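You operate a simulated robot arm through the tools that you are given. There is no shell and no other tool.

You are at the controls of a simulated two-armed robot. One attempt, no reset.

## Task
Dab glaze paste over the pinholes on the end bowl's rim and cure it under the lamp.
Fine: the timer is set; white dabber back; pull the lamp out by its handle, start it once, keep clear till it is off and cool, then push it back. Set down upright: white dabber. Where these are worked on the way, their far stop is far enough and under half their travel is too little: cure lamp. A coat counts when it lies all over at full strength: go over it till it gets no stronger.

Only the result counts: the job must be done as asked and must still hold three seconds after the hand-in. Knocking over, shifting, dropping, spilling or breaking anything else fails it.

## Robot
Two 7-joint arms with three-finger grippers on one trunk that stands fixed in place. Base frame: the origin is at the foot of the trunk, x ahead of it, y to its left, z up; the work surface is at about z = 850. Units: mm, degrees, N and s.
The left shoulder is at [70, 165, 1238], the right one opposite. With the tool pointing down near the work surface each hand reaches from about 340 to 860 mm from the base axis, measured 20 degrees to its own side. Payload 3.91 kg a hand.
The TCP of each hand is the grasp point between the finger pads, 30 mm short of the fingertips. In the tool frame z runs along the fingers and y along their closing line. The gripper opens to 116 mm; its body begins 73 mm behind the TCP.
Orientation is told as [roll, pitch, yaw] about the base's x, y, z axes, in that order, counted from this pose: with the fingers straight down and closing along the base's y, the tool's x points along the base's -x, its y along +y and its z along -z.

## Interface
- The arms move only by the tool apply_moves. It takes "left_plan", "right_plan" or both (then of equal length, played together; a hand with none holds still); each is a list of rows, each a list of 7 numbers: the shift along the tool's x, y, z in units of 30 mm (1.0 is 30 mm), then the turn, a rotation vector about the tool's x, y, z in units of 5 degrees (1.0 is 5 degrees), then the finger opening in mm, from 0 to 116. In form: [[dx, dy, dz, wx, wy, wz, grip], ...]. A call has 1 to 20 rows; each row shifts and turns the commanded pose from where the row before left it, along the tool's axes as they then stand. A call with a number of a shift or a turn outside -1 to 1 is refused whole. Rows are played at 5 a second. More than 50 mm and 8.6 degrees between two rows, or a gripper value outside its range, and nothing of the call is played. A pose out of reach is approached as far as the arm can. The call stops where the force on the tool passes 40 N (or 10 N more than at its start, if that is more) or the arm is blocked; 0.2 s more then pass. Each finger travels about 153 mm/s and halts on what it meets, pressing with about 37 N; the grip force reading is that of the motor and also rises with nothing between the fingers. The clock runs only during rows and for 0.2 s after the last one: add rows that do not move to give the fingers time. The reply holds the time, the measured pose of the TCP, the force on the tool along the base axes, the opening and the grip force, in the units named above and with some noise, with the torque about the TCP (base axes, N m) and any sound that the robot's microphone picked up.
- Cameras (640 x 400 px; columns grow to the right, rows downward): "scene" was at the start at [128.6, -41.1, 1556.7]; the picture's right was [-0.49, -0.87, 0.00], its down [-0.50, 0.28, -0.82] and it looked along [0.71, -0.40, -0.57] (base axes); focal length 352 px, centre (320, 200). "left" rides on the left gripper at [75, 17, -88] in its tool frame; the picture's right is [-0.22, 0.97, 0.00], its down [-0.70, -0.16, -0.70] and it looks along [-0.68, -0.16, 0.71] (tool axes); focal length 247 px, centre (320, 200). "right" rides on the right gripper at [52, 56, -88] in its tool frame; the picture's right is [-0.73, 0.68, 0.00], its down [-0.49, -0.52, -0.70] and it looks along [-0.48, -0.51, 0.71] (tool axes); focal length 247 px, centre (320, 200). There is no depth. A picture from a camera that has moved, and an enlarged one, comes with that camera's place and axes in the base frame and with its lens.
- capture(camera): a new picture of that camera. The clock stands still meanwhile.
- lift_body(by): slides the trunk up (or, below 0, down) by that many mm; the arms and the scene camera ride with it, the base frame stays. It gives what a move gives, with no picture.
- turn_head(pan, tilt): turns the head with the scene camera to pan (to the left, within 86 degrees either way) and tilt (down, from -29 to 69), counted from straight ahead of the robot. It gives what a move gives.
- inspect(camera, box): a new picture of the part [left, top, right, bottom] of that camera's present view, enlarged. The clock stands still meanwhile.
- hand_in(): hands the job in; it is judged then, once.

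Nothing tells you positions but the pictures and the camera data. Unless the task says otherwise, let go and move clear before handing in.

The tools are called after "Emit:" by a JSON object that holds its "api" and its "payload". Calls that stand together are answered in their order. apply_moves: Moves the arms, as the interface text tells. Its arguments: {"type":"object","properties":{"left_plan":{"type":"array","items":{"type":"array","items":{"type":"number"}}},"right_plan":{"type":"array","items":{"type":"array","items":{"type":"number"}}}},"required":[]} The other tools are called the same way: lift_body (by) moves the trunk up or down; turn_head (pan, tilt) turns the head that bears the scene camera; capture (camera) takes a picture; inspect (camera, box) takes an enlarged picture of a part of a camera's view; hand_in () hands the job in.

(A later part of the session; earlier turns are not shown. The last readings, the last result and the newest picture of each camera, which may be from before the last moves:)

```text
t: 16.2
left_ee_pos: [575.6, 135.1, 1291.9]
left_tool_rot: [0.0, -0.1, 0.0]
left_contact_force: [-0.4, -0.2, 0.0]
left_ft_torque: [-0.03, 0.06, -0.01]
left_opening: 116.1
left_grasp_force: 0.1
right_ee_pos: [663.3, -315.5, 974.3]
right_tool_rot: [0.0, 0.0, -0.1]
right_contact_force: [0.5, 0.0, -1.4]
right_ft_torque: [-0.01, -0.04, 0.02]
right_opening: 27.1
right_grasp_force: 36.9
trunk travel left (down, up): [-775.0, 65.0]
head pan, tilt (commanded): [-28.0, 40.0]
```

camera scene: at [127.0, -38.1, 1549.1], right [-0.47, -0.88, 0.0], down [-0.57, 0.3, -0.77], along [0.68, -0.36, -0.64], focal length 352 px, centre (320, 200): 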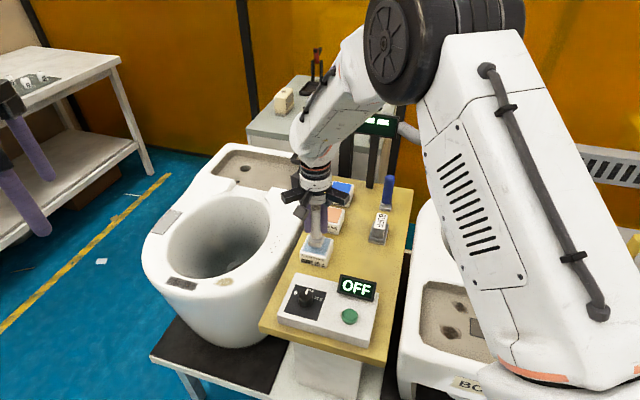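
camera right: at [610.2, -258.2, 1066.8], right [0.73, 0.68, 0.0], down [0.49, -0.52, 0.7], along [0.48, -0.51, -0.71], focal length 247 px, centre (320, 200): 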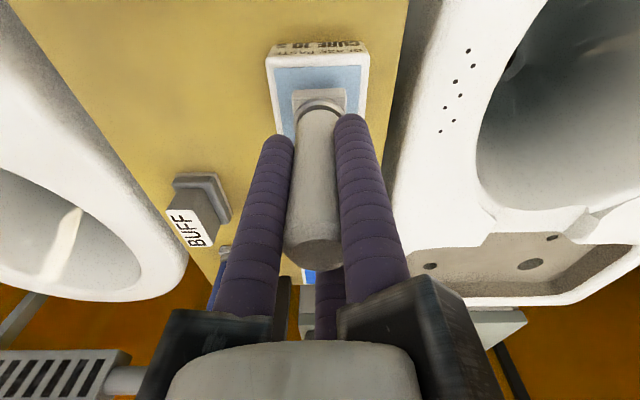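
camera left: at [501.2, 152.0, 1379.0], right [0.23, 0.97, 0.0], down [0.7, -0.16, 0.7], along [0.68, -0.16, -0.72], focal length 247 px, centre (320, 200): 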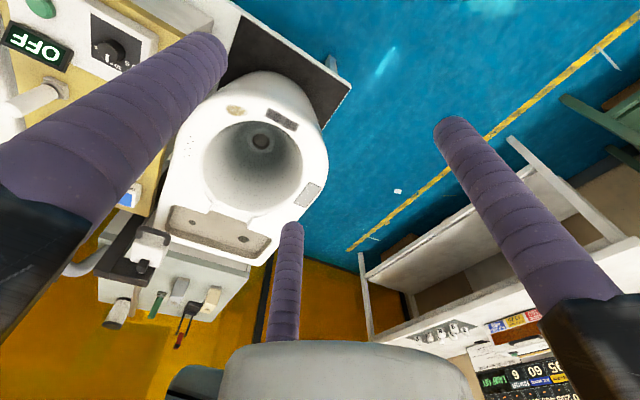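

Emit:
{"api": "apply_moves", "payload": {"right_plan": [[0, 0, 0.07, 0, 0, 0, 10], [0, 0, 0.07, 0, 0, 0, 10], [0, 0, 0, 0, 0, 0, 10]]}}

Emit:
{"api": "inspect", "payload": {"camera": "right", "box": [260, 30, 380, 130]}}

Emit:
{"api": "inspect", "payload": {"camera": "scene", "box": [270, 180, 370, 280]}}

```text
t: 17.0
left_ee_pos: [576.0, 134.7, 1292.3]
left_tool_rot: [0.0, 0.0, 0.0]
left_contact_force: [-0.4, 0.2, 0.0]
left_ft_torque: [-0.01, -0.02, 0.02]
left_opening: 116.0
left_grasp_force: 0.1
right_ee_pos: [663.0, -315.3, 971.1]
right_tool_rot: [0.0, 0.0, 0.0]
right_contact_force: [0.1, 0.4, -1.6]
right_ft_torque: [0.01, 0.01, -0.02]
right_opening: 27.3
right_grasp_force: 36.7
trunk travel left (down, up): [-775.0, 65.0]
head pan, tilt (commanded): [-28.0, 40.0]
```

```text
4.00 times, centred on (320, 80) of right
camera zoom: at [609.9, -258.1, 1057.5], right [0.73, 0.68, 0.0], down [0.49, -0.52, 0.7], along [0.48, -0.51, -0.71], focal length 988 px, centre (320, 680)
```

zoom: 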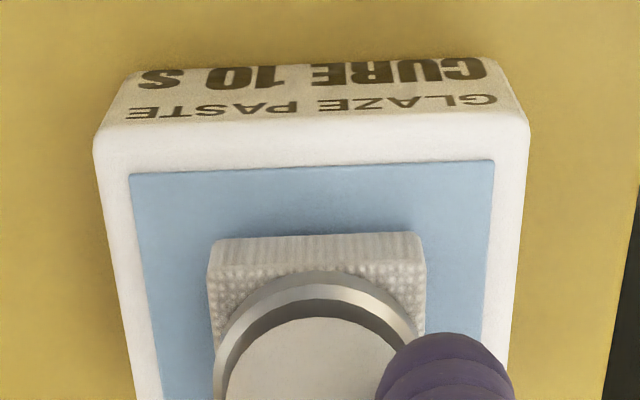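

```text
4.00 times, centred on (320, 230) of scene
camera zoom: at [127.1, -38.0, 1549.1], right [-0.47, -0.88, 0.0], down [-0.57, 0.3, -0.77], along [0.68, -0.36, -0.64], focal length 1408 px, centre (320, 80)
```

zoom: 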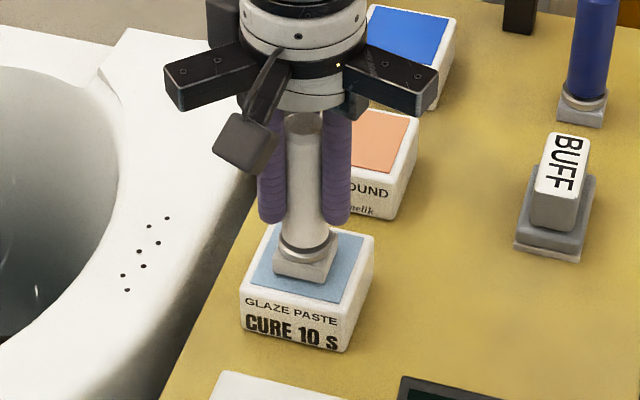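

Still hovering just above the paste, since only the dabber's weight shows. I'll keep stepping down.

Emit:
{"api": "apply_moves", "payload": {"right_plan": [[0, 0, 0.06, 0, 0, 0, 10], [0, 0, 0.06, 0, 0, 0, 10], [0, 0, 0, 0, 0, 0, 10]]}}

```text
t: 17.8
left_ee_pos: [575.8, 135.4, 1292.5]
left_tool_rot: [0.0, 0.0, 0.0]
left_contact_force: [-0.3, 0.6, -0.1]
left_ft_torque: [0.02, 0.0, 0.02]
left_opening: 115.9
left_grasp_force: 0.0
right_ee_pos: [663.2, -315.9, 967.2]
right_tool_rot: [0.0, -0.1, 0.0]
right_contact_force: [0.6, -1.6, 3.8]
right_ft_torque: [-0.05, 0.1, -0.01]
right_opening: 27.1
right_grasp_force: 36.9
trunk travel left (down, up): [-775.0, 65.0]
head pan, tilt (commanded): [-28.0, 40.0]
```

Contact is made at TCP z ≈ 967. I'll press a touch more, hold, then lift.

Emit:
{"api": "apply_moves", "payload": {"right_plan": [[0, 0, 0.04, 0, 0, 0, 10], [0, 0, 0, 0, 0, 0, 10], [0, 0, 0, 0, 0, 0, 10], [0, 0, 0, 0, 0, 0, 10], [0, 0, 0, 0, 0, 0, 10]]}}

Emit:
{"api": "inspect", "payload": {"camera": "right", "box": [260, 30, 380, 130]}}

```text
t: 19.0
left_ee_pos: [574.0, 135.7, 1292.1]
left_tool_rot: [0.0, -0.1, 0.0]
left_contact_force: [-0.3, 0.6, 0.1]
left_ft_torque: [0.01, -0.04, -0.02]
left_opening: 116.0
left_grasp_force: 0.0
right_ee_pos: [662.4, -315.2, 967.4]
right_tool_rot: [0.0, -0.1, 0.0]
right_contact_force: [4.5, -3.9, 18.0]
right_ft_torque: [-0.16, -0.06, -0.03]
right_opening: 27.2
right_grasp_force: 36.9
trunk travel left (down, up): [-775.0, 65.0]
head pan, tilt (commanded): [-28.0, 40.0]
```

```text
4.00 times, centred on (320, 80) of right
camera zoom: at [609.0, -257.8, 1054.6], right [0.73, 0.68, 0.0], down [0.48, -0.52, 0.7], along [0.48, -0.51, -0.71], focal length 988 px, centre (320, 680)
```

zoom: 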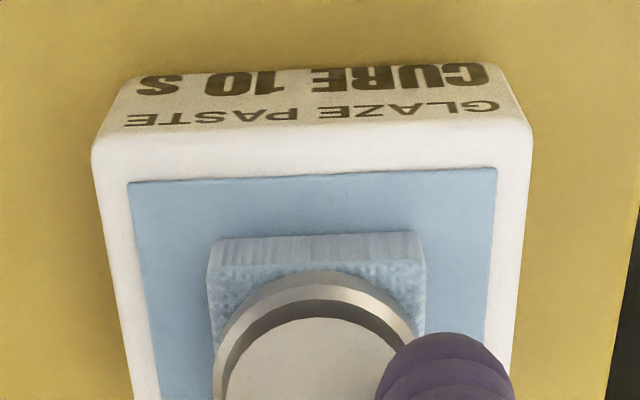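

The pad is now tinted blue, so it's loaded. I'll lift and move above the pinholes.

Emit:
{"api": "apply_moves", "payload": {"right_plan": [[0, 0, -0.3, 0, 0, 0, 10], [0, 0, -0.8, 0, 0, 0, 10], [0, 0, -0.8, 0, 0, 0, 10], [-0.7, 0.627, 0, 0, 0, 0, 10], [-0.7, 0.627, 0, 0, 0, 0, 10], [-0.7, 0.627, 0, 0, 0, 0, 10], [-0.7, 0.627, 0, 0, 0, 0, 10], [0, 0, 0, 0, 0, 0, 10]]}}

Emit:
{"api": "capture", "payload": {"camera": "right"}}

Emit:
{"api": "capture", "payload": {"camera": "scene"}}

Emit:
{"api": "capture", "payload": {"camera": "left"}}

```text
t: 20.8
left_ee_pos: [575.5, 135.4, 1292.7]
left_tool_rot: [0.0, 0.1, -0.1]
left_contact_force: [-0.1, 0.2, 0.3]
left_ft_torque: [0.03, -0.03, 0.0]
left_opening: 116.3
left_grasp_force: 0.0
right_ee_pos: [746.7, -241.2, 1022.9]
right_tool_rot: [0.1, 0.0, -0.1]
right_contact_force: [1.0, -1.3, -2.1]
right_ft_torque: [0.0, -0.02, 0.03]
right_opening: 27.1
right_grasp_force: 37.0
trunk travel left (down, up): [-775.0, 65.0]
head pan, tilt (commanded): [-28.0, 40.0]
```

```text
taken
camera right: at [693.5, -183.6, 1110.1], right [0.73, 0.68, 0.0], down [0.49, -0.52, 0.7], along [0.48, -0.51, -0.71], focal length 247 px, centre (320, 200)
```

right: 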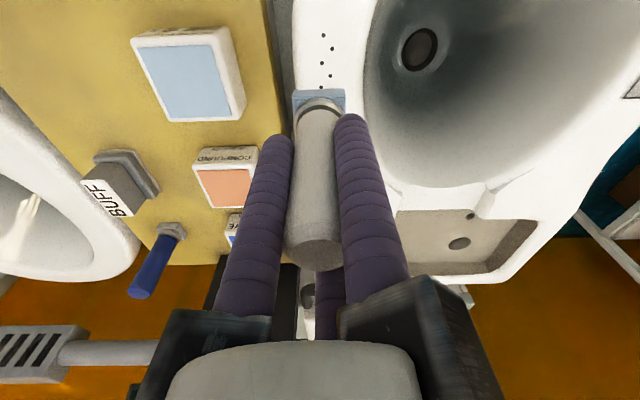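

```text
taken
camera scene: at [126.5, -38.4, 1549.2], right [-0.47, -0.88, 0.0], down [-0.57, 0.3, -0.77], along [0.68, -0.36, -0.64], focal length 352 px, centre (320, 200)
```

scene: 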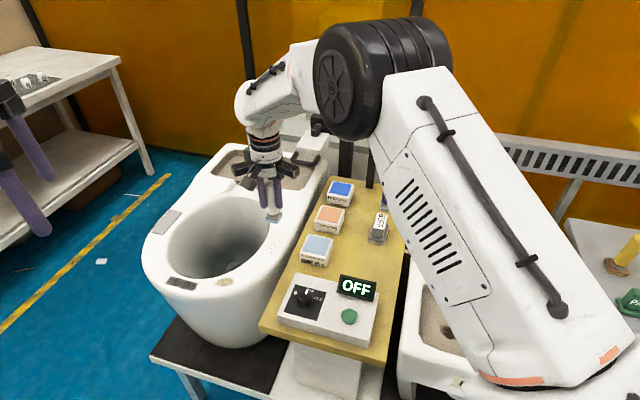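

```text
taken
camera left: at [499.6, 150.4, 1379.9], right [0.22, 0.97, 0.0], down [0.7, -0.16, 0.7], along [0.68, -0.16, -0.71], focal length 247 px, centre (320, 200)
```

left: 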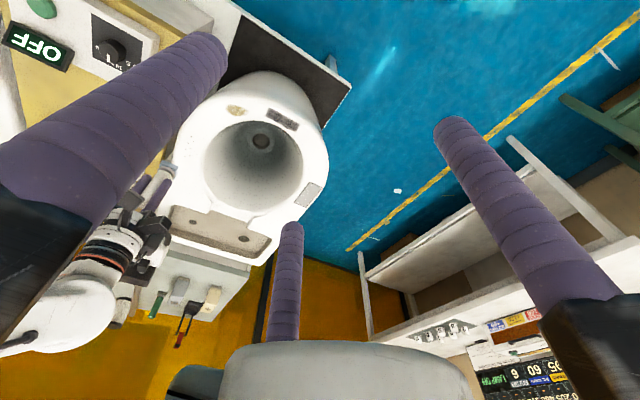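

Emit:
{"api": "inspect", "payload": {"camera": "right", "box": [270, 10, 390, 110]}}

Emit:
{"api": "inspect", "payload": {"camera": "scene", "box": [220, 150, 320, 260]}}

```text
4.00 times, centred on (330, 60) of right
camera zoom: at [693.5, -183.6, 1110.1], right [0.73, 0.68, 0.0], down [0.49, -0.52, 0.7], along [0.48, -0.51, -0.71], focal length 988 px, centre (280, 760)
```

zoom: 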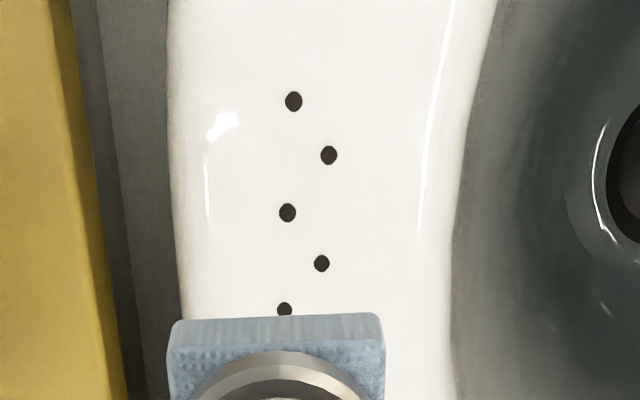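

```text
3.64 times, centred on (270, 205) of scene
camera zoom: at [126.5, -38.4, 1549.2], right [-0.47, -0.88, 0.0], down [-0.57, 0.3, -0.77], along [0.68, -0.36, -0.64], focal length 1280 px, centre (502, 182)
```

zoom: 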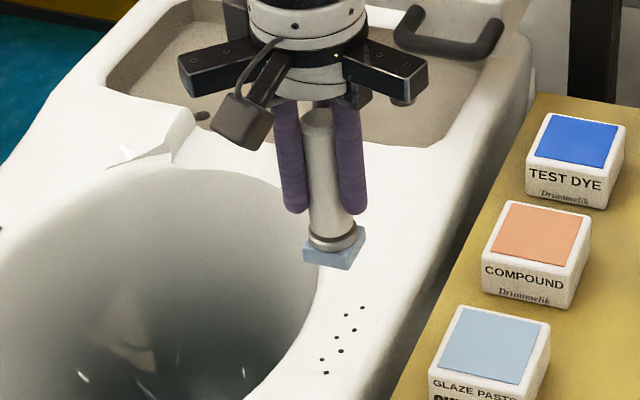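

Hole row centre works out at about (749, -239), so I'll shift the pad about 6.5 mm sideways to centre on it and descend close to the rim.

Emit:
{"api": "apply_moves", "payload": {"right_plan": [[-0.15, 0.15, 0.8, 0, 0, 0, 10], [0, 0, 0.8, 0, 0, 0, 10], [0, 0, 0.6, 0, 0, 0, 10], [0, 0, 0.2, 0, 0, 0, 10], [0, 0, 0, 0, 0, 0, 10]]}}

Emit:
{"api": "inspect", "payload": {"camera": "right", "box": [260, 30, 380, 130]}}

```text
t: 22.0
left_ee_pos: [575.5, 134.7, 1291.3]
left_tool_rot: [0.0, 0.0, 0.0]
left_contact_force: [0.0, 0.5, -0.3]
left_ft_torque: [0.0, 0.04, 0.02]
left_opening: 116.2
left_grasp_force: 0.1
right_ee_pos: [750.0, -235.3, 950.8]
right_tool_rot: [-0.1, 0.0, 0.0]
right_contact_force: [0.3, 0.1, -1.9]
right_ft_torque: [0.01, 0.02, 0.02]
right_opening: 27.3
right_grasp_force: 37.6
trunk travel left (down, up): [-775.0, 65.0]
head pan, tilt (commanded): [-28.0, 40.0]
```

```text
4.00 times, centred on (320, 80) of right
camera zoom: at [698.6, -178.4, 1038.0], right [0.73, 0.68, 0.0], down [0.49, -0.52, 0.7], along [0.48, -0.51, -0.71], focal length 988 px, centre (320, 680)
```

zoom: 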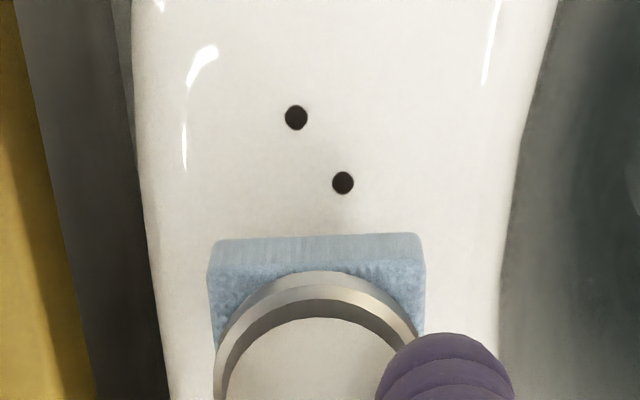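

Lateral alignment is good. I'll step down to the rim.

Emit:
{"api": "apply_moves", "payload": {"right_plan": [[0, 0, 0.1, 0, 0, 0, 10], [0, 0, 0.1, 0, 0, 0, 10], [0, 0, 0.06, 0, 0, 0, 10], [0, 0, 0, 0, 0, 0, 10]]}}

```text
t: 23.0
left_ee_pos: [575.2, 135.1, 1292.3]
left_tool_rot: [0.0, -0.1, 0.0]
left_contact_force: [0.3, -0.7, 0.2]
left_ft_torque: [-0.04, 0.02, -0.01]
left_opening: 116.0
left_grasp_force: 0.0
right_ee_pos: [749.9, -235.1, 941.9]
right_tool_rot: [0.0, 0.1, 0.1]
right_contact_force: [0.1, 0.2, -2.3]
right_ft_torque: [0.02, 0.01, 0.01]
right_opening: 27.1
right_grasp_force: 37.0
trunk travel left (down, up): [-775.0, 65.0]
head pan, tilt (commanded): [-28.0, 40.0]
```

Emit:
{"api": "apply_moves", "payload": {"right_plan": [[0, 0, 0.05, 0, 0, 0, 10], [0, 0, 0.05, 0, 0, 0, 10], [0, 0, 0, 0, 0, 0, 10]]}}

```text
t: 23.8
left_ee_pos: [575.3, 135.3, 1291.3]
left_tool_rot: [0.1, 0.0, 0.0]
left_contact_force: [0.3, -0.3, -0.6]
left_ft_torque: [0.02, -0.03, -0.03]
left_opening: 115.9
left_grasp_force: 0.1
right_ee_pos: [750.7, -234.6, 939.2]
right_tool_rot: [-0.1, 0.0, 0.1]
right_contact_force: [0.2, 0.6, -1.5]
right_ft_torque: [-0.02, 0.0, -0.01]
right_opening: 27.2
right_grasp_force: 37.0
trunk travel left (down, up): [-775.0, 65.0]
head pan, tilt (commanded): [-28.0, 40.0]
```

Emit:
{"api": "apply_moves", "payload": {"right_plan": [[0, 0, 0.04, 0, 0, 0, 10], [0, 0, 0.04, 0, 0, 0, 10], [0, 0, 0, 0, 0, 0, 10]]}}

Emit:
{"api": "inspect", "payload": {"camera": "right", "box": [260, 30, 380, 130]}}

```text
t: 24.6
left_ee_pos: [576.1, 134.9, 1291.8]
left_tool_rot: [0.0, 0.0, -0.1]
left_contact_force: [0.3, -0.2, 0.3]
left_ft_torque: [0.01, -0.01, -0.01]
left_opening: 115.7
left_grasp_force: 0.0
right_ee_pos: [750.7, -233.5, 937.5]
right_tool_rot: [0.0, 0.0, 0.0]
right_contact_force: [-0.3, -0.1, -1.4]
right_ft_torque: [-0.01, 0.01, 0.01]
right_opening: 27.2
right_grasp_force: 37.1
trunk travel left (down, up): [-775.0, 65.0]
head pan, tilt (commanded): [-28.0, 40.0]
```

```text
4.00 times, centred on (320, 80) of right
camera zoom: at [698.1, -178.0, 1024.5], right [0.73, 0.68, 0.0], down [0.49, -0.52, 0.7], along [0.48, -0.51, -0.71], focal length 988 px, centre (320, 680)
```

zoom: 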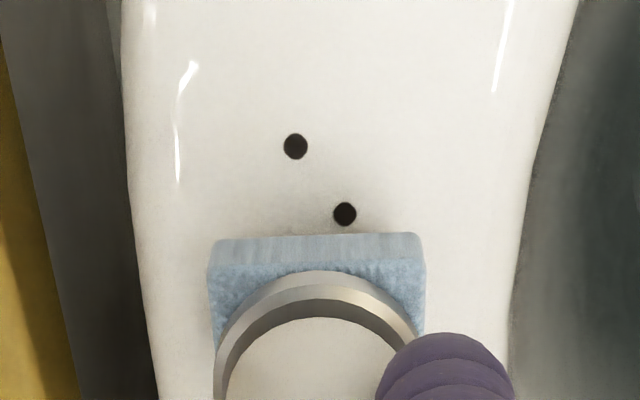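

Emit:
{"api": "apply_moves", "payload": {"right_plan": [[0, 0, 0.04, 0, 0, 0, 10], [0, 0, 0.04, 0, 0, 0, 10], [0, 0, 0, 0, 0, 0, 10]]}}

```text
t: 25.4
left_ee_pos: [576.7, 135.5, 1292.0]
left_tool_rot: [0.0, 0.0, 0.1]
left_contact_force: [-0.6, 0.1, -0.2]
left_ft_torque: [0.0, -0.01, 0.01]
left_opening: 116.1
left_grasp_force: 0.0
right_ee_pos: [751.3, -235.7, 934.5]
right_tool_rot: [-0.1, 0.1, 0.1]
right_contact_force: [0.7, -0.5, -1.9]
right_ft_torque: [0.01, 0.0, 0.02]
right_opening: 27.1
right_grasp_force: 36.7
trunk travel left (down, up): [-775.0, 65.0]
head pan, tilt (commanded): [-28.0, 40.0]
```

No contact yet. I'll keep going in small steps.

Emit:
{"api": "apply_moves", "payload": {"right_plan": [[0, 0, 0.04, 0, 0, 0, 10], [0, 0, 0.04, 0, 0, 0, 10], [0, 0, 0, 0, 0, 0, 10]]}}

Emit:
{"api": "inspect", "payload": {"camera": "right", "box": [260, 30, 380, 130]}}

Emit:
{"api": "inspect", "payload": {"camera": "scene", "box": [230, 170, 310, 260]}}

```text
t: 26.2
left_ee_pos: [575.8, 134.7, 1292.5]
left_tool_rot: [0.0, 0.0, 0.0]
left_contact_force: [-0.2, -0.5, -0.3]
left_ft_torque: [-0.05, 0.0, 0.02]
left_opening: 116.1
left_grasp_force: 0.0
right_ee_pos: [749.8, -236.6, 932.1]
right_tool_rot: [0.0, 0.0, 0.0]
right_contact_force: [-0.1, -0.2, -1.5]
right_ft_torque: [-0.01, 0.0, 0.02]
right_opening: 27.2
right_grasp_force: 37.0
trunk travel left (down, up): [-775.0, 65.0]
head pan, tilt (commanded): [-28.0, 40.0]
```

```text
4.00 times, centred on (320, 80) of right
camera zoom: at [698.2, -178.2, 1019.8], right [0.73, 0.68, 0.0], down [0.49, -0.52, 0.7], along [0.48, -0.51, -0.71], focal length 988 px, centre (320, 680)
```

zoom: 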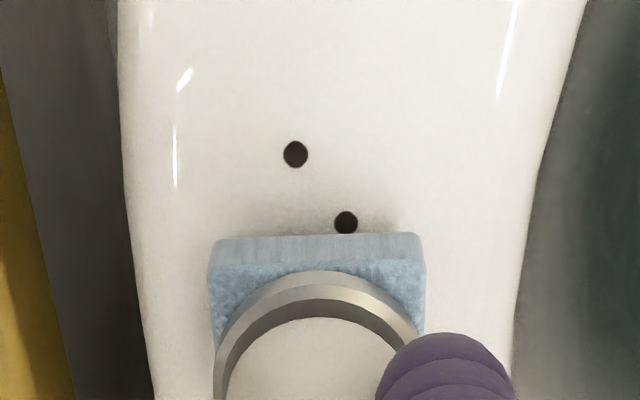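

```text
4.44 times, centred on (270, 215) of scene
camera zoom: at [127.2, -37.9, 1549.1], right [-0.47, -0.88, 0.0], down [-0.57, 0.3, -0.77], along [0.68, -0.36, -0.64], focal length 1564 px, centre (542, 133)
```

zoom: 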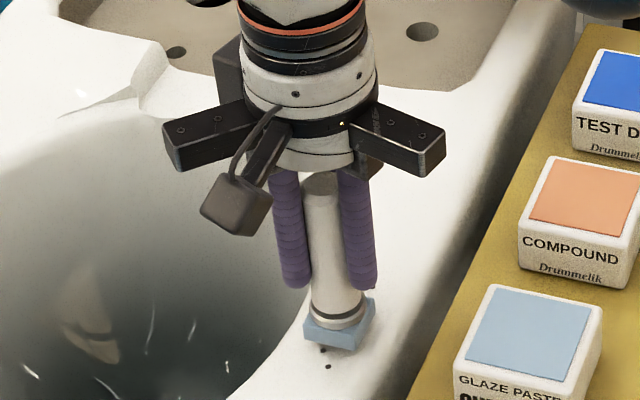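

Emit:
{"api": "apply_moves", "payload": {"right_plan": [[0, 0, 0.04, 0, 0, 0, 10], [0, 0, 0.04, 0, 0, 0, 10], [0, 0, 0, 0, 0, 0, 10]]}}

```text
t: 27.0
left_ee_pos: [576.8, 135.1, 1291.9]
left_tool_rot: [-0.1, 0.0, -0.1]
left_contact_force: [-0.9, -0.7, -0.6]
left_ft_torque: [0.02, 0.0, 0.01]
left_opening: 115.8
left_grasp_force: 0.1
right_ee_pos: [750.8, -234.2, 929.2]
right_tool_rot: [0.1, -0.1, 0.0]
right_contact_force: [0.4, 0.5, -1.7]
right_ft_torque: [-0.04, 0.0, 0.0]
right_opening: 26.9
right_grasp_force: 37.2
trunk travel left (down, up): [-775.0, 65.0]
head pan, tilt (commanded): [-28.0, 40.0]
```

Emit:
{"api": "apply_moves", "payload": {"right_plan": [[0, 0, 0.04, 0, 0, 0, 10], [0, 0, 0.04, 0, 0, 0, 10], [0, 0, 0, 0, 0, 0, 10]]}}

```text
t: 27.8
left_ee_pos: [575.9, 135.4, 1291.0]
left_tool_rot: [0.0, 0.0, 0.1]
left_contact_force: [0.4, 0.0, -0.4]
left_ft_torque: [0.02, -0.01, 0.02]
left_opening: 115.9
left_grasp_force: 0.0
right_ee_pos: [750.7, -235.8, 927.4]
right_tool_rot: [0.0, 0.0, -0.1]
right_contact_force: [-0.4, -0.6, -1.7]
right_ft_torque: [0.0, 0.02, -0.03]
right_opening: 27.1
right_grasp_force: 36.8
trunk travel left (down, up): [-775.0, 65.0]
head pan, tilt (commanded): [-28.0, 40.0]
```

Emit:
{"api": "apply_moves", "payload": {"right_plan": [[0, 0, 0.03, 0, 0, 0, 10], [0, 0, 0.03, 0, 0, 0, 10], [0, 0, 0, 0, 0, 0, 10]]}}

Emit:
{"api": "inspect", "payload": {"camera": "right", "box": [260, 30, 380, 130]}}

```text
t: 28.6
left_ee_pos: [575.2, 134.9, 1291.4]
left_tool_rot: [0.0, 0.0, -0.1]
left_contact_force: [-0.4, -0.1, 0.1]
left_ft_torque: [0.01, 0.01, -0.04]
left_opening: 116.2
left_grasp_force: 0.0
right_ee_pos: [750.2, -234.8, 925.9]
right_tool_rot: [0.1, -0.1, 0.0]
right_contact_force: [-1.0, -0.8, 0.9]
right_ft_torque: [-0.19, 0.03, 0.04]
right_opening: 27.0
right_grasp_force: 37.4
trunk travel left (down, up): [-775.0, 65.0]
head pan, tilt (commanded): [-28.0, 40.0]
```

```text
4.00 times, centred on (320, 80) of right
camera zoom: at [697.8, -178.3, 1014.0], right [0.73, 0.68, 0.0], down [0.49, -0.52, 0.7], along [0.48, -0.51, -0.71], focal length 988 px, centre (320, 680)
```

zoom: 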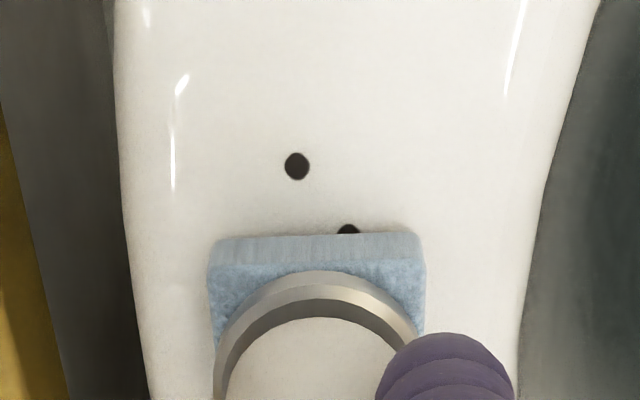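

Contact is just starting at TCP z ≈ 925.8, so the rim is at z ≈ 850. I'll press lightly and then lift to check the mark.

Emit:
{"api": "apply_moves", "payload": {"right_plan": [[0, 0, 0.03, 0, 0, 0, 10], [0, 0, 0, 0, 0, 0, 10], [0, 0, 0, 0, 0, 0, 10]]}}

Emit:
{"api": "apply_moves", "payload": {"right_plan": [[0, 0, -0.5, 0, 0, 0, 10], [0.4, 0.4, -0.8, 0, 0, 0, 10], [0.9, 0.9, 0, 0, 0, 0, 10], [0, 0, 0, 0, 0, 0, 10]]}}

Emit:
{"api": "capture", "payload": {"camera": "right"}}

Emit:
{"api": "inspect", "payload": {"camera": "scene", "box": [230, 170, 310, 260]}}

```text
t: 29.4
left_ee_pos: [574.1, 135.0, 1292.1]
left_tool_rot: [0.1, 0.0, 0.0]
left_contact_force: [-0.1, 0.3, -0.3]
left_ft_torque: [0.0, 0.01, 0.02]
left_opening: 115.9
left_grasp_force: 0.1
right_ee_pos: [750.4, -235.4, 926.9]
right_tool_rot: [0.0, -0.1, 0.0]
right_contact_force: [1.7, -1.4, 7.4]
right_ft_torque: [-0.36, -0.09, 0.02]
right_opening: 27.4
right_grasp_force: 36.9
trunk travel left (down, up): [-775.0, 65.0]
head pan, tilt (commanded): [-28.0, 40.0]
```

```text
t: 30.4
left_ee_pos: [576.2, 135.2, 1292.2]
left_tool_rot: [-0.1, 0.0, 0.0]
left_contact_force: [0.1, -0.5, -0.8]
left_ft_torque: [-0.01, 0.01, -0.04]
left_opening: 115.9
left_grasp_force: 0.2
right_ee_pos: [713.6, -197.8, 964.3]
right_tool_rot: [-0.1, 0.1, -0.1]
right_contact_force: [-0.2, -1.4, -2.0]
right_ft_torque: [-0.02, 0.02, 0.0]
right_opening: 27.2
right_grasp_force: 37.2
trunk travel left (down, up): [-775.0, 65.0]
head pan, tilt (commanded): [-28.0, 40.0]
```

```text
taken
camera right: at [660.1, -140.3, 1051.2], right [0.73, 0.68, 0.0], down [0.49, -0.52, 0.7], along [0.48, -0.51, -0.72], focal length 247 px, centre (320, 200)
```

right: 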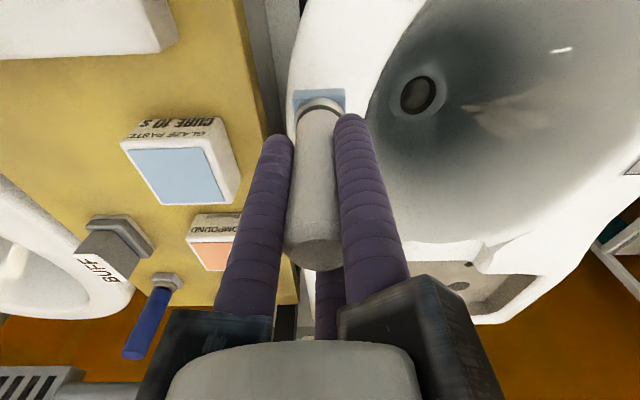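

```text
4.44 times, centred on (270, 215) of scene
camera zoom: at [128.2, -39.0, 1549.0], right [-0.47, -0.88, 0.0], down [-0.57, 0.3, -0.77], along [0.68, -0.36, -0.64], focal length 1564 px, centre (542, 133)
```

zoom: 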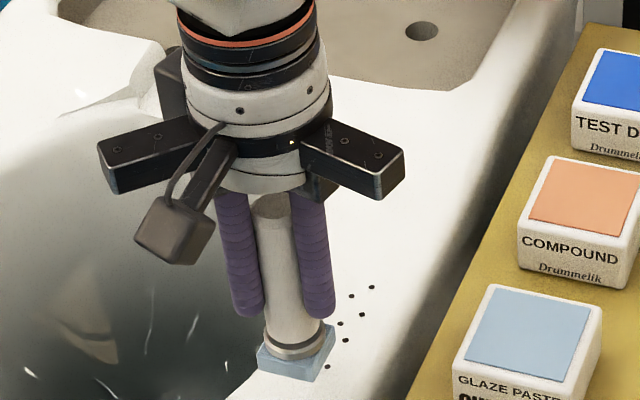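

I'll zoom further to see whether that first dab left anything.

Emit:
{"api": "inspect", "payload": {"camera": "scene", "box": [290, 225, 330, 255]}}

Emit:
{"api": "inspect", "payload": {"camera": "scene", "box": [295, 228, 325, 250]}}

Emit:
{"api": "inspect", "payload": {"camera": "left", "box": [170, 120, 240, 170]}}

```text
13.33 times, centred on (310, 240) of scene
camera zoom: at [128.2, -39.0, 1549.0], right [-0.47, -0.88, 0.0], down [-0.57, 0.3, -0.77], along [0.68, -0.36, -0.64], focal length 4692 px, centre (453, -333)
```

zoom: 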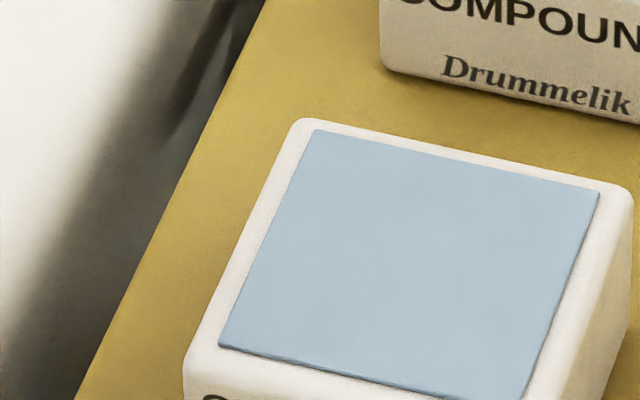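

```text
16.00 times, centred on (310, 239) of scene
camera zoom: at [128.2, -39.0, 1549.0], right [-0.47, -0.88, 0.0], down [-0.57, 0.3, -0.77], along [0.68, -0.36, -0.64], focal length 5631 px, centre (480, -424)
```

zoom: 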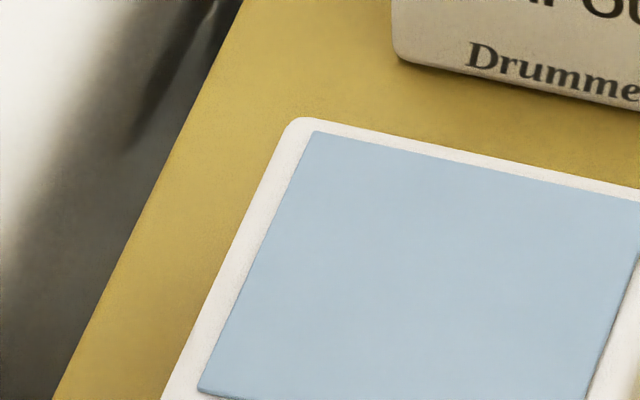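

```text
8.00 times, centred on (205, 145) of left
camera zoom: at [501.2, 149.8, 1379.3], right [0.22, 0.97, 0.0], down [0.7, -0.16, 0.7], along [0.68, -0.16, -0.72], focal length 1976 px, centre (1240, 640)
```

zoom: 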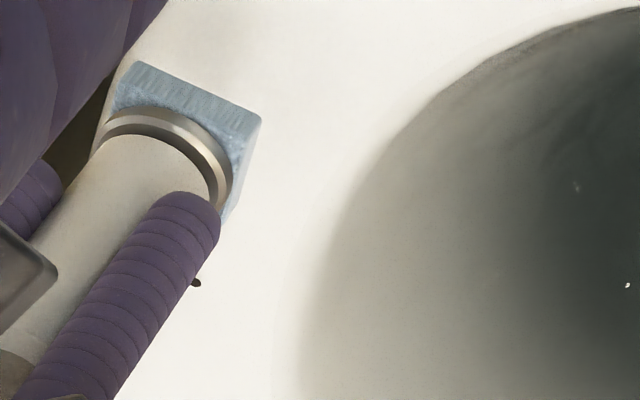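

Emit:
{"api": "inspect", "payload": {"camera": "scene", "box": [256, 225, 300, 262]}}

```text
10.81 times, centred on (278, 244) of scene
camera zoom: at [128.2, -39.0, 1549.0], right [-0.47, -0.88, 0.0], down [-0.57, 0.3, -0.77], along [0.68, -0.36, -0.64], focal length 3805 px, centre (774, -270)
```

zoom: 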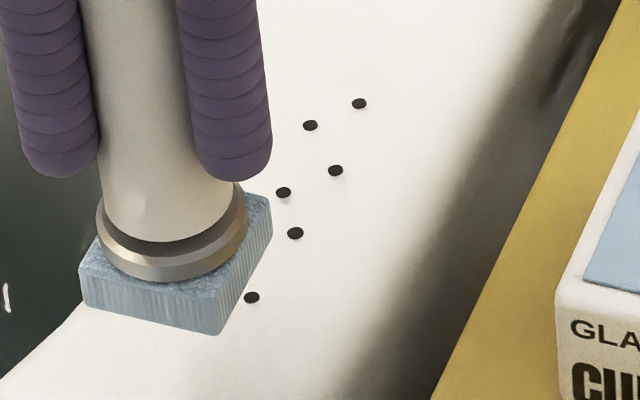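

No clear coat yet from a single light press, so I'll try a firmer dab with a short slide along the row of holes.

Emit:
{"api": "apply_moves", "payload": {"right_plan": [[-0.91, -0.91, 0.4, 0, 0, 0, 10], [0, 0, 0.7, 0, 0, 0, 10], [0, 0, 0.17, 0, 0, 0, 10], [0, 0, 0.03, 0, 0, 0, 10], [0, 0, 0, 0, 0, 0, 10]]}}

```text
t: 31.6
left_ee_pos: [575.3, 135.0, 1292.3]
left_tool_rot: [0.0, 0.0, -0.1]
left_contact_force: [0.8, -0.2, 0.0]
left_ft_torque: [-0.05, 0.0, 0.01]
left_opening: 116.1
left_grasp_force: 0.1
right_ee_pos: [739.2, -223.5, 924.9]
right_tool_rot: [-0.1, -0.2, 0.0]
right_contact_force: [0.0, -0.2, 1.3]
right_ft_torque: [0.04, 0.04, 0.01]
right_opening: 27.1
right_grasp_force: 37.0
trunk travel left (down, up): [-775.0, 65.0]
head pan, tilt (commanded): [-28.0, 40.0]
```

Emit:
{"api": "apply_moves", "payload": {"right_plan": [[0, 0, 0.02, 0, 0, 0, 10], [-0.1, -0.1, 0, 0, 0, 0, 10], [-0.1, -0.1, 0, 0, 0, 0, 10], [-0.1, -0.1, 0, 0, 0, 0, 10], [-0.1, -0.1, 0, 0, 0, 0, 10], [0, 0, 0, 0, 0, 0, 10]]}}

Emit:
{"api": "inspect", "payload": {"camera": "right", "box": [260, 30, 380, 130]}}

```text
t: 33.0
left_ee_pos: [573.5, 136.8, 1293.2]
left_tool_rot: [-0.1, -0.1, 0.0]
left_contact_force: [0.2, -0.2, 0.3]
left_ft_torque: [0.04, -0.05, 0.02]
left_opening: 116.1
left_grasp_force: 0.0
right_ee_pos: [749.5, -234.2, 926.6]
right_tool_rot: [0.0, -0.1, 0.0]
right_contact_force: [-3.9, 5.9, 11.3]
right_ft_torque: [0.05, 0.33, -0.08]
right_opening: 27.4
right_grasp_force: 37.3
trunk travel left (down, up): [-775.0, 65.0]
head pan, tilt (commanded): [-28.0, 40.0]
```

```text
4.00 times, centred on (320, 80) of right
camera zoom: at [696.8, -177.2, 1013.6], right [0.73, 0.68, 0.0], down [0.49, -0.52, 0.7], along [0.48, -0.51, -0.71], focal length 988 px, centre (320, 680)
```

zoom: 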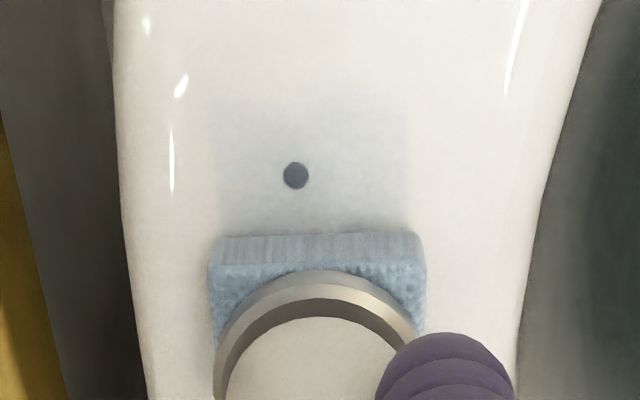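

Sliding leaves a faint blue film. I'll continue wiping along the row.

Emit:
{"api": "apply_moves", "payload": {"right_plan": [[-0.1, -0.1, 0, 0, 0, 0, 10], [-0.1, -0.1, 0, 0, 0, 0, 10], [-0.1, -0.1, 0, 0, 0, 0, 10], [-0.1, -0.1, 0, 0, 0, 0, 10], [0, 0, 0, 0, 0, 0, 10]]}}

Emit:
{"api": "inspect", "payload": {"camera": "right", "box": [260, 0, 380, 130]}}

```text
t: 34.2
left_ee_pos: [572.4, 137.1, 1293.8]
left_tool_rot: [-0.1, -0.3, 0.1]
left_contact_force: [0.7, 0.3, 0.6]
left_ft_torque: [-0.01, 0.01, -0.01]
left_opening: 116.2
left_grasp_force: 0.0
right_ee_pos: [762.3, -246.2, 927.9]
right_tool_rot: [-0.1, -0.2, 0.0]
right_contact_force: [-5.7, 7.8, 20.1]
right_ft_torque: [0.11, 0.45, -0.15]
right_opening: 27.3
right_grasp_force: 36.7
trunk travel left (down, up): [-775.0, 65.0]
head pan, tilt (commanded): [-28.0, 40.0]
```

```text
3.08 times, centred on (320, 65) of right
camera zoom: at [707.9, -188.5, 1014.9], right [0.73, 0.68, 0.0], down [0.48, -0.52, 0.7], along [0.48, -0.51, -0.71], focal length 760 px, centre (320, 615)
```

zoom: 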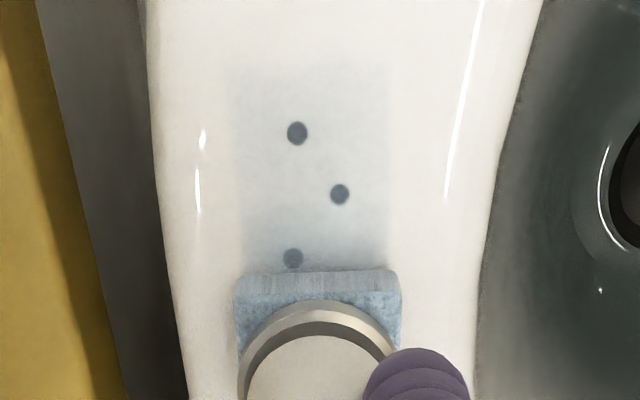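

The film follows the pad and force is rising, so I'll ease off about 1 mm and continue to the far end, then return.

Emit:
{"api": "apply_moves", "payload": {"right_plan": [[0, 0, -0.03, 0, 0, 0, 10], [-0.1, -0.1, -0.005, 0, 0, 0, 10], [-0.1, -0.1, -0.005, 0, 0, 0, 10], [-0.1, -0.1, -0.005, 0, 0, 0, 10], [-0.1, -0.1, -0.005, 0, 0, 0, 10], [-0.1, -0.1, -0.005, 0, 0, 0, 10], [0, 0, 0, 0, 0, 0, 10]]}}

Emit:
{"api": "capture", "payload": {"camera": "right"}}

Emit:
{"api": "inspect", "payload": {"camera": "right", "box": [260, 0, 380, 130]}}

```text
t: 35.8
left_ee_pos: [571.5, 138.0, 1293.4]
left_tool_rot: [-0.1, -0.1, 0.0]
left_contact_force: [-0.4, 0.0, 0.1]
left_ft_torque: [-0.04, 0.02, 0.0]
left_opening: 116.0
left_grasp_force: 0.0
right_ee_pos: [774.8, -261.0, 930.5]
right_tool_rot: [-0.1, -0.2, 0.0]
right_contact_force: [-8.3, 11.3, 23.6]
right_ft_torque: [0.19, 0.69, -0.18]
right_opening: 27.3
right_grasp_force: 36.6
trunk travel left (down, up): [-775.0, 65.0]
head pan, tilt (commanded): [-28.0, 40.0]
```

```text
taken
camera right: at [722.2, -203.1, 1016.8], right [0.73, 0.68, 0.0], down [0.48, -0.52, 0.7], along [0.48, -0.51, -0.71], focal length 247 px, centre (320, 200)
```

right: 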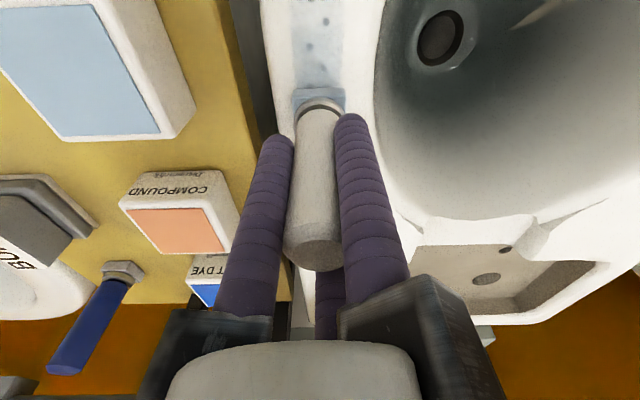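

```text
3.08 times, centred on (320, 65) of right
camera zoom: at [722.2, -203.1, 1016.8], right [0.73, 0.68, 0.0], down [0.48, -0.52, 0.7], along [0.48, -0.51, -0.71], focal length 760 px, centre (320, 615)
```

zoom: 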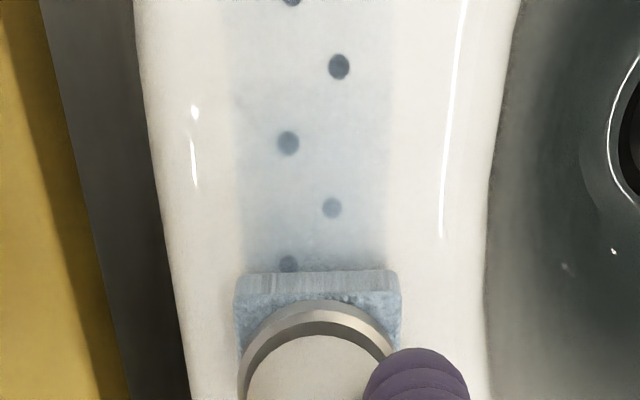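

The rim rises slightly toward the tank, so I'll follow that slope on the return stroke.

Emit:
{"api": "apply_moves", "payload": {"right_plan": [[0, 0, -0.048, 0, 0, 0, 10], [0.1, 0.1, 0.0133, 0, 0, 0, 10], [0.1, 0.1, 0.0133, 0, 0, 0, 10], [0.1, 0.1, 0.0133, 0, 0, 0, 10], [0.1, 0.1, 0.0133, 0, 0, 0, 10], [0.1, 0.1, 0.0133, 0, 0, 0, 10], [0.1, 0.1, 0.006, 0, 0, 0, 10], [0.1, 0.1, 0.006, 0, 0, 0, 10], [0.1, 0.1, 0.006, 0, 0, 0, 10], [0.1, 0.1, 0.006, 0, 0, 0, 10], [0.1, 0.1, 0.0033, 0, 0, 0, 10], [0.1, 0.1, 0.0033, 0, 0, 0, 10], [0.1, 0.1, 0.0033, 0, 0, 0, 10], [0.1, 0.1, 0.0033, 0, 0, 0, 10], [0.1, 0.1, 0.002, 0, 0, 0, 10], [0.1, 0.1, 0.002, 0, 0, 0, 10]]}}

Emit:
{"api": "inspect", "payload": {"camera": "scene", "box": [240, 200, 310, 262]}}

Emit:
{"api": "inspect", "payload": {"camera": "right", "box": [260, 0, 380, 130]}}

```text
t: 39.2
left_ee_pos: [573.6, 133.9, 1292.7]
left_tool_rot: [0.0, -0.2, 0.0]
left_contact_force: [0.7, 0.3, -0.2]
left_ft_torque: [-0.01, 0.0, 0.01]
left_opening: 116.2
left_grasp_force: 0.1
right_ee_pos: [733.4, -218.0, 925.8]
right_tool_rot: [0.0, -0.1, 0.0]
right_contact_force: [5.0, -6.9, 18.4]
right_ft_torque: [-0.24, -0.19, 0.04]
right_opening: 27.3
right_grasp_force: 36.6
trunk travel left (down, up): [-775.0, 65.0]
head pan, tilt (commanded): [-28.0, 40.0]
```

```text
6.45 times, centred on (275, 231) of scene
camera zoom: at [125.1, -38.1, 1549.3], right [-0.47, -0.88, 0.0], down [-0.57, 0.3, -0.77], along [0.68, -0.36, -0.64], focal length 2270 px, centre (610, 0)
```

zoom: 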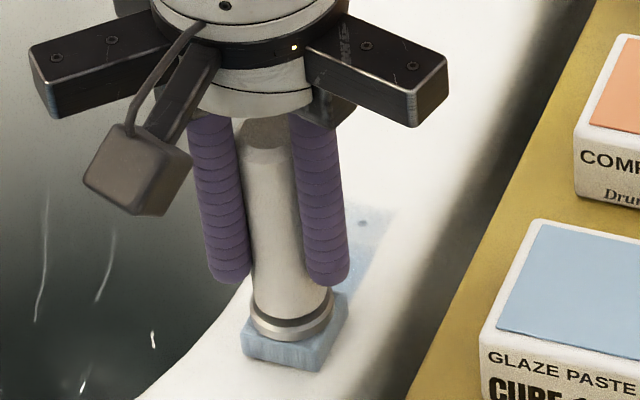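

```text
3.08 times, centred on (320, 65) of right
camera zoom: at [679.3, -161.0, 1012.7], right [0.73, 0.68, 0.0], down [0.48, -0.52, 0.7], along [0.48, -0.51, -0.71], focal length 760 px, centre (320, 615)
```

zoom: 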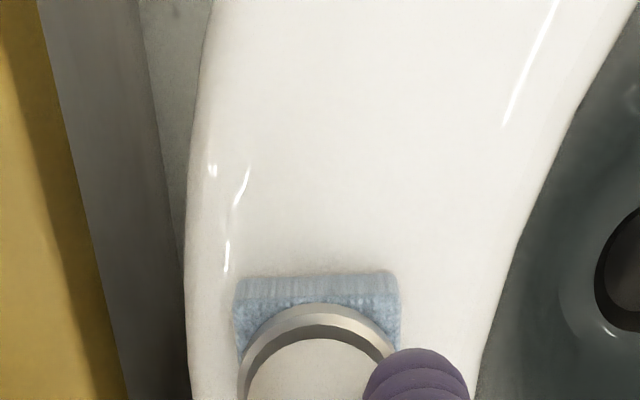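

I'll lift and look at the whole coated strip.

Emit:
{"api": "apply_moves", "payload": {"right_plan": [[0, 0, -1, 0, 0, 0, 10], [-0.5, -0.5, -1, 0, 0, 0, 10], [-0.9, -0.9, 0, 0, 0, 0, 10], [-0.9, -0.9, 0, 0, 0, 0, 10], [0, 0, 0, 0, 0, 0, 10]]}}

Emit:
{"api": "capture", "payload": {"camera": "right"}}

Emit:
{"api": "inspect", "payload": {"camera": "right", "box": [260, 0, 380, 100]}}

Emit:
{"api": "inspect", "payload": {"camera": "scene", "box": [240, 200, 310, 262]}}

```text
t: 40.4
left_ee_pos: [574.2, 135.8, 1292.9]
left_tool_rot: [0.0, 0.0, 0.0]
left_contact_force: [-0.8, -0.3, 0.7]
left_ft_torque: [-0.01, -0.02, -0.01]
left_opening: 116.3
left_grasp_force: 0.1
right_ee_pos: [801.3, -287.5, 984.5]
right_tool_rot: [0.0, -0.1, -0.1]
right_contact_force: [-0.8, -0.3, -1.9]
right_ft_torque: [-0.02, -0.08, 0.0]
right_opening: 27.5
right_grasp_force: 37.0
trunk travel left (down, up): [-775.0, 65.0]
head pan, tilt (commanded): [-28.0, 40.0]
```

```text
taken
camera right: at [748.5, -229.6, 1071.6], right [0.73, 0.68, 0.0], down [0.49, -0.52, 0.7], along [0.48, -0.51, -0.71], focal length 247 px, centre (320, 200)
```

right: 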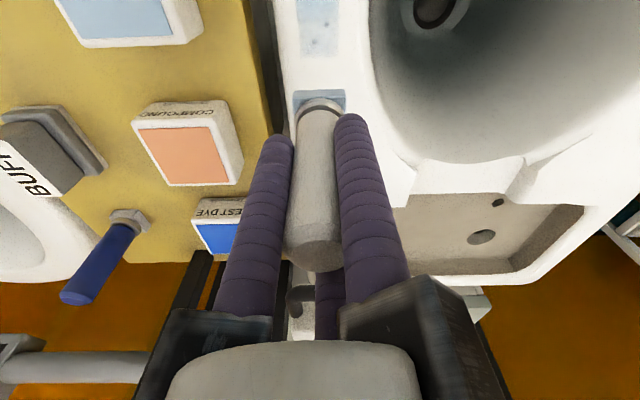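

```text
4.00 times, centred on (320, 50) of right
camera zoom: at [748.5, -229.6, 1071.6], right [0.73, 0.68, 0.0], down [0.49, -0.52, 0.7], along [0.48, -0.51, -0.71], focal length 988 px, centre (320, 800)
```

zoom: 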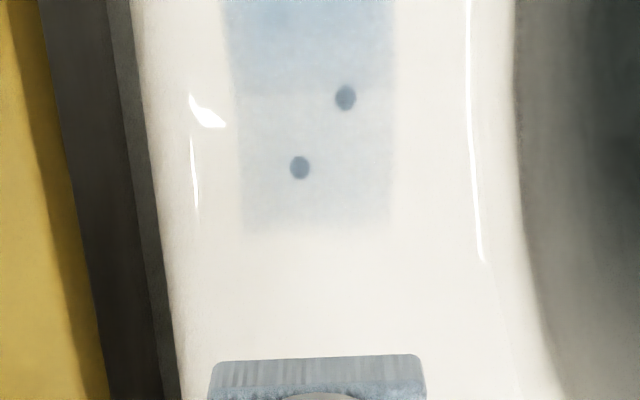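

```text
6.45 times, centred on (275, 231) of scene
camera zoom: at [125.5, -37.1, 1549.3], right [-0.47, -0.88, 0.0], down [-0.57, 0.3, -0.77], along [0.68, -0.36, -0.64], focal length 2270 px, centre (610, 0)
```

zoom: 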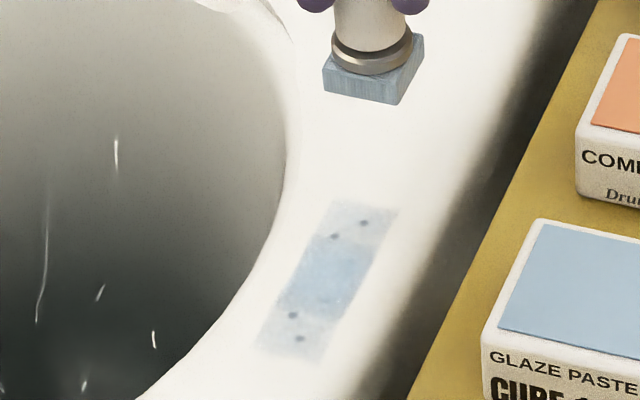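

The coat is visible: the middle is stronger and the ends weaker. I'll reload the pad with paste before going over it again.

Emit:
{"api": "apply_moves", "payload": {"right_plan": [[0, 0, -0.6, 0, 0, 0, 10], [0.2, 0, -0.6, 0, 0, 0, 10], [0.9, -0.2, 0, 0, 0, 0, 10], [0.9, -0.2, 0, 0, 0, 0, 10], [0.9, -0.2, 0, 0, 0, 0, 10], [0.9, -0.2, 0, 0, 0, 0, 10], [0.83, -0.17, 0, 0, 0, 0, 10], [0, 0, 0.9, 0, 0, 0, 10], [0, 0, 0.6, 0, 0, 0, 10], [0, 0, 0.2, 0, 0, 0, 10], [0, 0, 0, 0, 0, 0, 10]]}}

Emit:
{"api": "inspect", "payload": {"camera": "right", "box": [260, 30, 380, 130]}}

Emit:
{"api": "inspect", "payload": {"camera": "scene", "box": [240, 190, 340, 270]}}

```text
t: 42.8
left_ee_pos: [576.1, 134.9, 1291.3]
left_tool_rot: [0.0, 0.0, 0.0]
left_contact_force: [-0.1, -0.5, -1.0]
left_ft_torque: [0.0, 0.04, 0.04]
left_opening: 115.8
left_grasp_force: 0.0
right_ee_pos: [663.7, -315.2, 968.0]
right_tool_rot: [0.0, -0.1, -0.1]
right_contact_force: [-0.2, 0.2, -1.7]
right_ft_torque: [-0.01, 0.01, -0.01]
right_opening: 27.3
right_grasp_force: 37.3
trunk travel left (down, up): [-775.0, 65.0]
head pan, tilt (commanded): [-28.0, 40.0]
```

```text
4.00 times, centred on (320, 80) of right
camera zoom: at [610.6, -258.7, 1055.7], right [0.73, 0.68, 0.0], down [0.49, -0.52, 0.7], along [0.48, -0.51, -0.71], focal length 988 px, centre (320, 680)
```

zoom: 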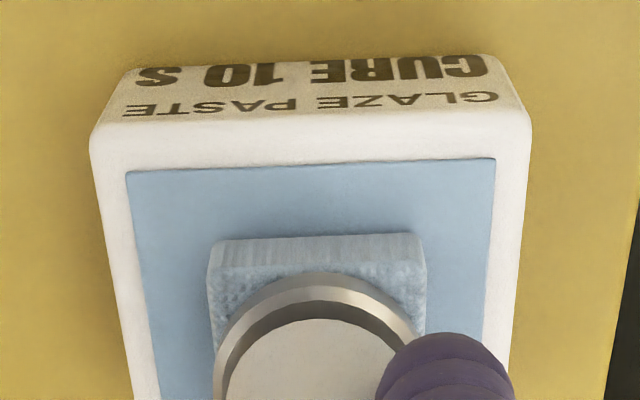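

```text
5.00 times, centred on (290, 230) of scene
camera zoom: at [127.6, -38.0, 1549.1], right [-0.47, -0.88, 0.0], down [-0.57, 0.3, -0.77], along [0.68, -0.36, -0.64], focal length 1760 px, centre (470, 50)
```

zoom: 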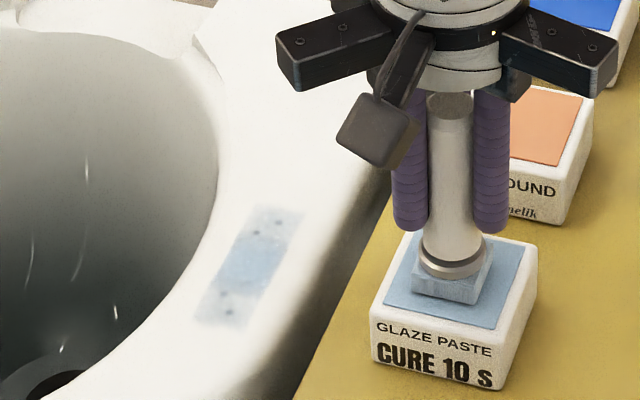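

The pad is paler than when fresh, so a reload helps. I'll press into the paste.

Emit:
{"api": "apply_moves", "payload": {"right_plan": [[0, 0, 0.06, 0, 0, 0, 10], [0, 0, 0.05, 0, 0, 0, 10], [0, 0, 0, 0, 0, 0, 10], [0, 0, 0, 0, 0, 0, 10], [0, 0, 0, 0, 0, 0, 10], [0, 0, 0, 0, 0, 0, 10]]}}

Emit:
{"api": "inspect", "payload": {"camera": "right", "box": [260, 30, 380, 130]}}

```text
t: 44.2
left_ee_pos: [573.9, 135.5, 1292.6]
left_tool_rot: [0.0, 0.0, 0.0]
left_contact_force: [0.2, 0.0, -0.2]
left_ft_torque: [0.02, -0.02, -0.01]
left_opening: 116.0
left_grasp_force: 0.0
right_ee_pos: [662.1, -315.8, 966.9]
right_tool_rot: [0.1, -0.1, 0.0]
right_contact_force: [2.3, -1.7, 10.1]
right_ft_torque: [-0.04, 0.07, 0.01]
right_opening: 27.1
right_grasp_force: 36.3
trunk travel left (down, up): [-775.0, 65.0]
head pan, tilt (commanded): [-28.0, 40.0]
```

```text
4.00 times, centred on (320, 80) of right
camera zoom: at [609.9, -258.4, 1054.2], right [0.73, 0.68, 0.0], down [0.48, -0.52, 0.7], along [0.48, -0.51, -0.71], focal length 988 px, centre (320, 680)
```

zoom: 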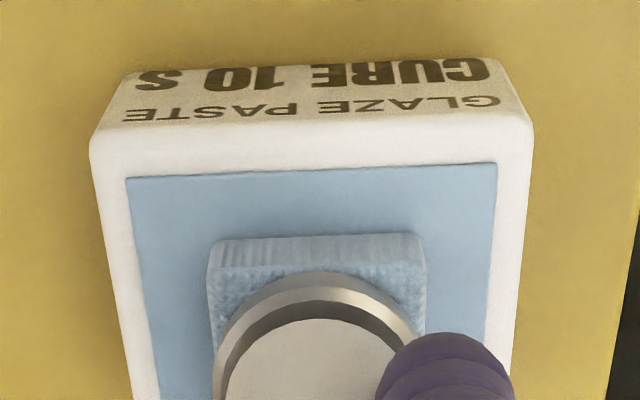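

Reloaded. Now back to the near end of the strip (past the first hole) for a full-length stroke.

Emit:
{"api": "apply_moves", "payload": {"right_plan": [[0, 0, -0.5, 0, 0, 0, 10], [0, 0, -1, 0, 0, 0, 10], [-0.487, 0.917, 0, 0, 0, 0, 10], [-0.487, 0.917, 0, 0, 0, 0, 10], [-0.487, 0.917, 0, 0, 0, 0, 10], [-0.487, 0.917, 0, 0, 0, 0, 10], [0, 0, 0.9, 0, 0, 0, 10], [0, 0, 0.9, 0, 0, 0, 10], [0, 0, 0.9, 0, 0, 0, 10], [0, 0, 0.1, 0, 0, 0, 10], [0, 0, 0.06, 0, 0, 0, 10], [0, 0, 0, 0, 0, 0, 10]]}}

Emit:
{"api": "inspect", "payload": {"camera": "scene", "box": [230, 190, 310, 270]}}

```text
t: 46.8
left_ee_pos: [575.8, 134.4, 1292.2]
left_tool_rot: [0.0, 0.0, 0.0]
left_contact_force: [0.2, 0.0, 0.2]
left_ft_torque: [0.0, -0.01, 0.0]
left_opening: 115.8
left_grasp_force: 0.0
right_ee_pos: [720.9, -206.6, 925.7]
right_tool_rot: [0.0, 0.0, 0.1]
right_contact_force: [-0.5, -1.7, 2.5]
right_ft_torque: [-0.06, 0.06, 0.01]
right_opening: 27.1
right_grasp_force: 36.6
trunk travel left (down, up): [-775.0, 65.0]
head pan, tilt (commanded): [-28.0, 40.0]
```

```text
5.00 times, centred on (270, 230) of scene
camera zoom: at [126.5, -37.9, 1549.3], right [-0.47, -0.88, 0.0], down [-0.57, 0.3, -0.77], along [0.68, -0.36, -0.64], focal length 1760 px, centre (570, 50)
```

zoom: 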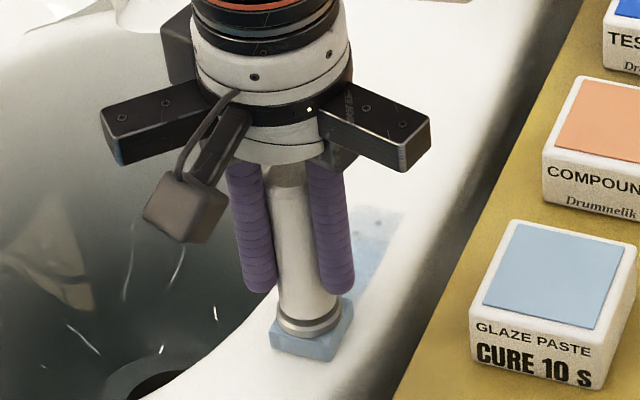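

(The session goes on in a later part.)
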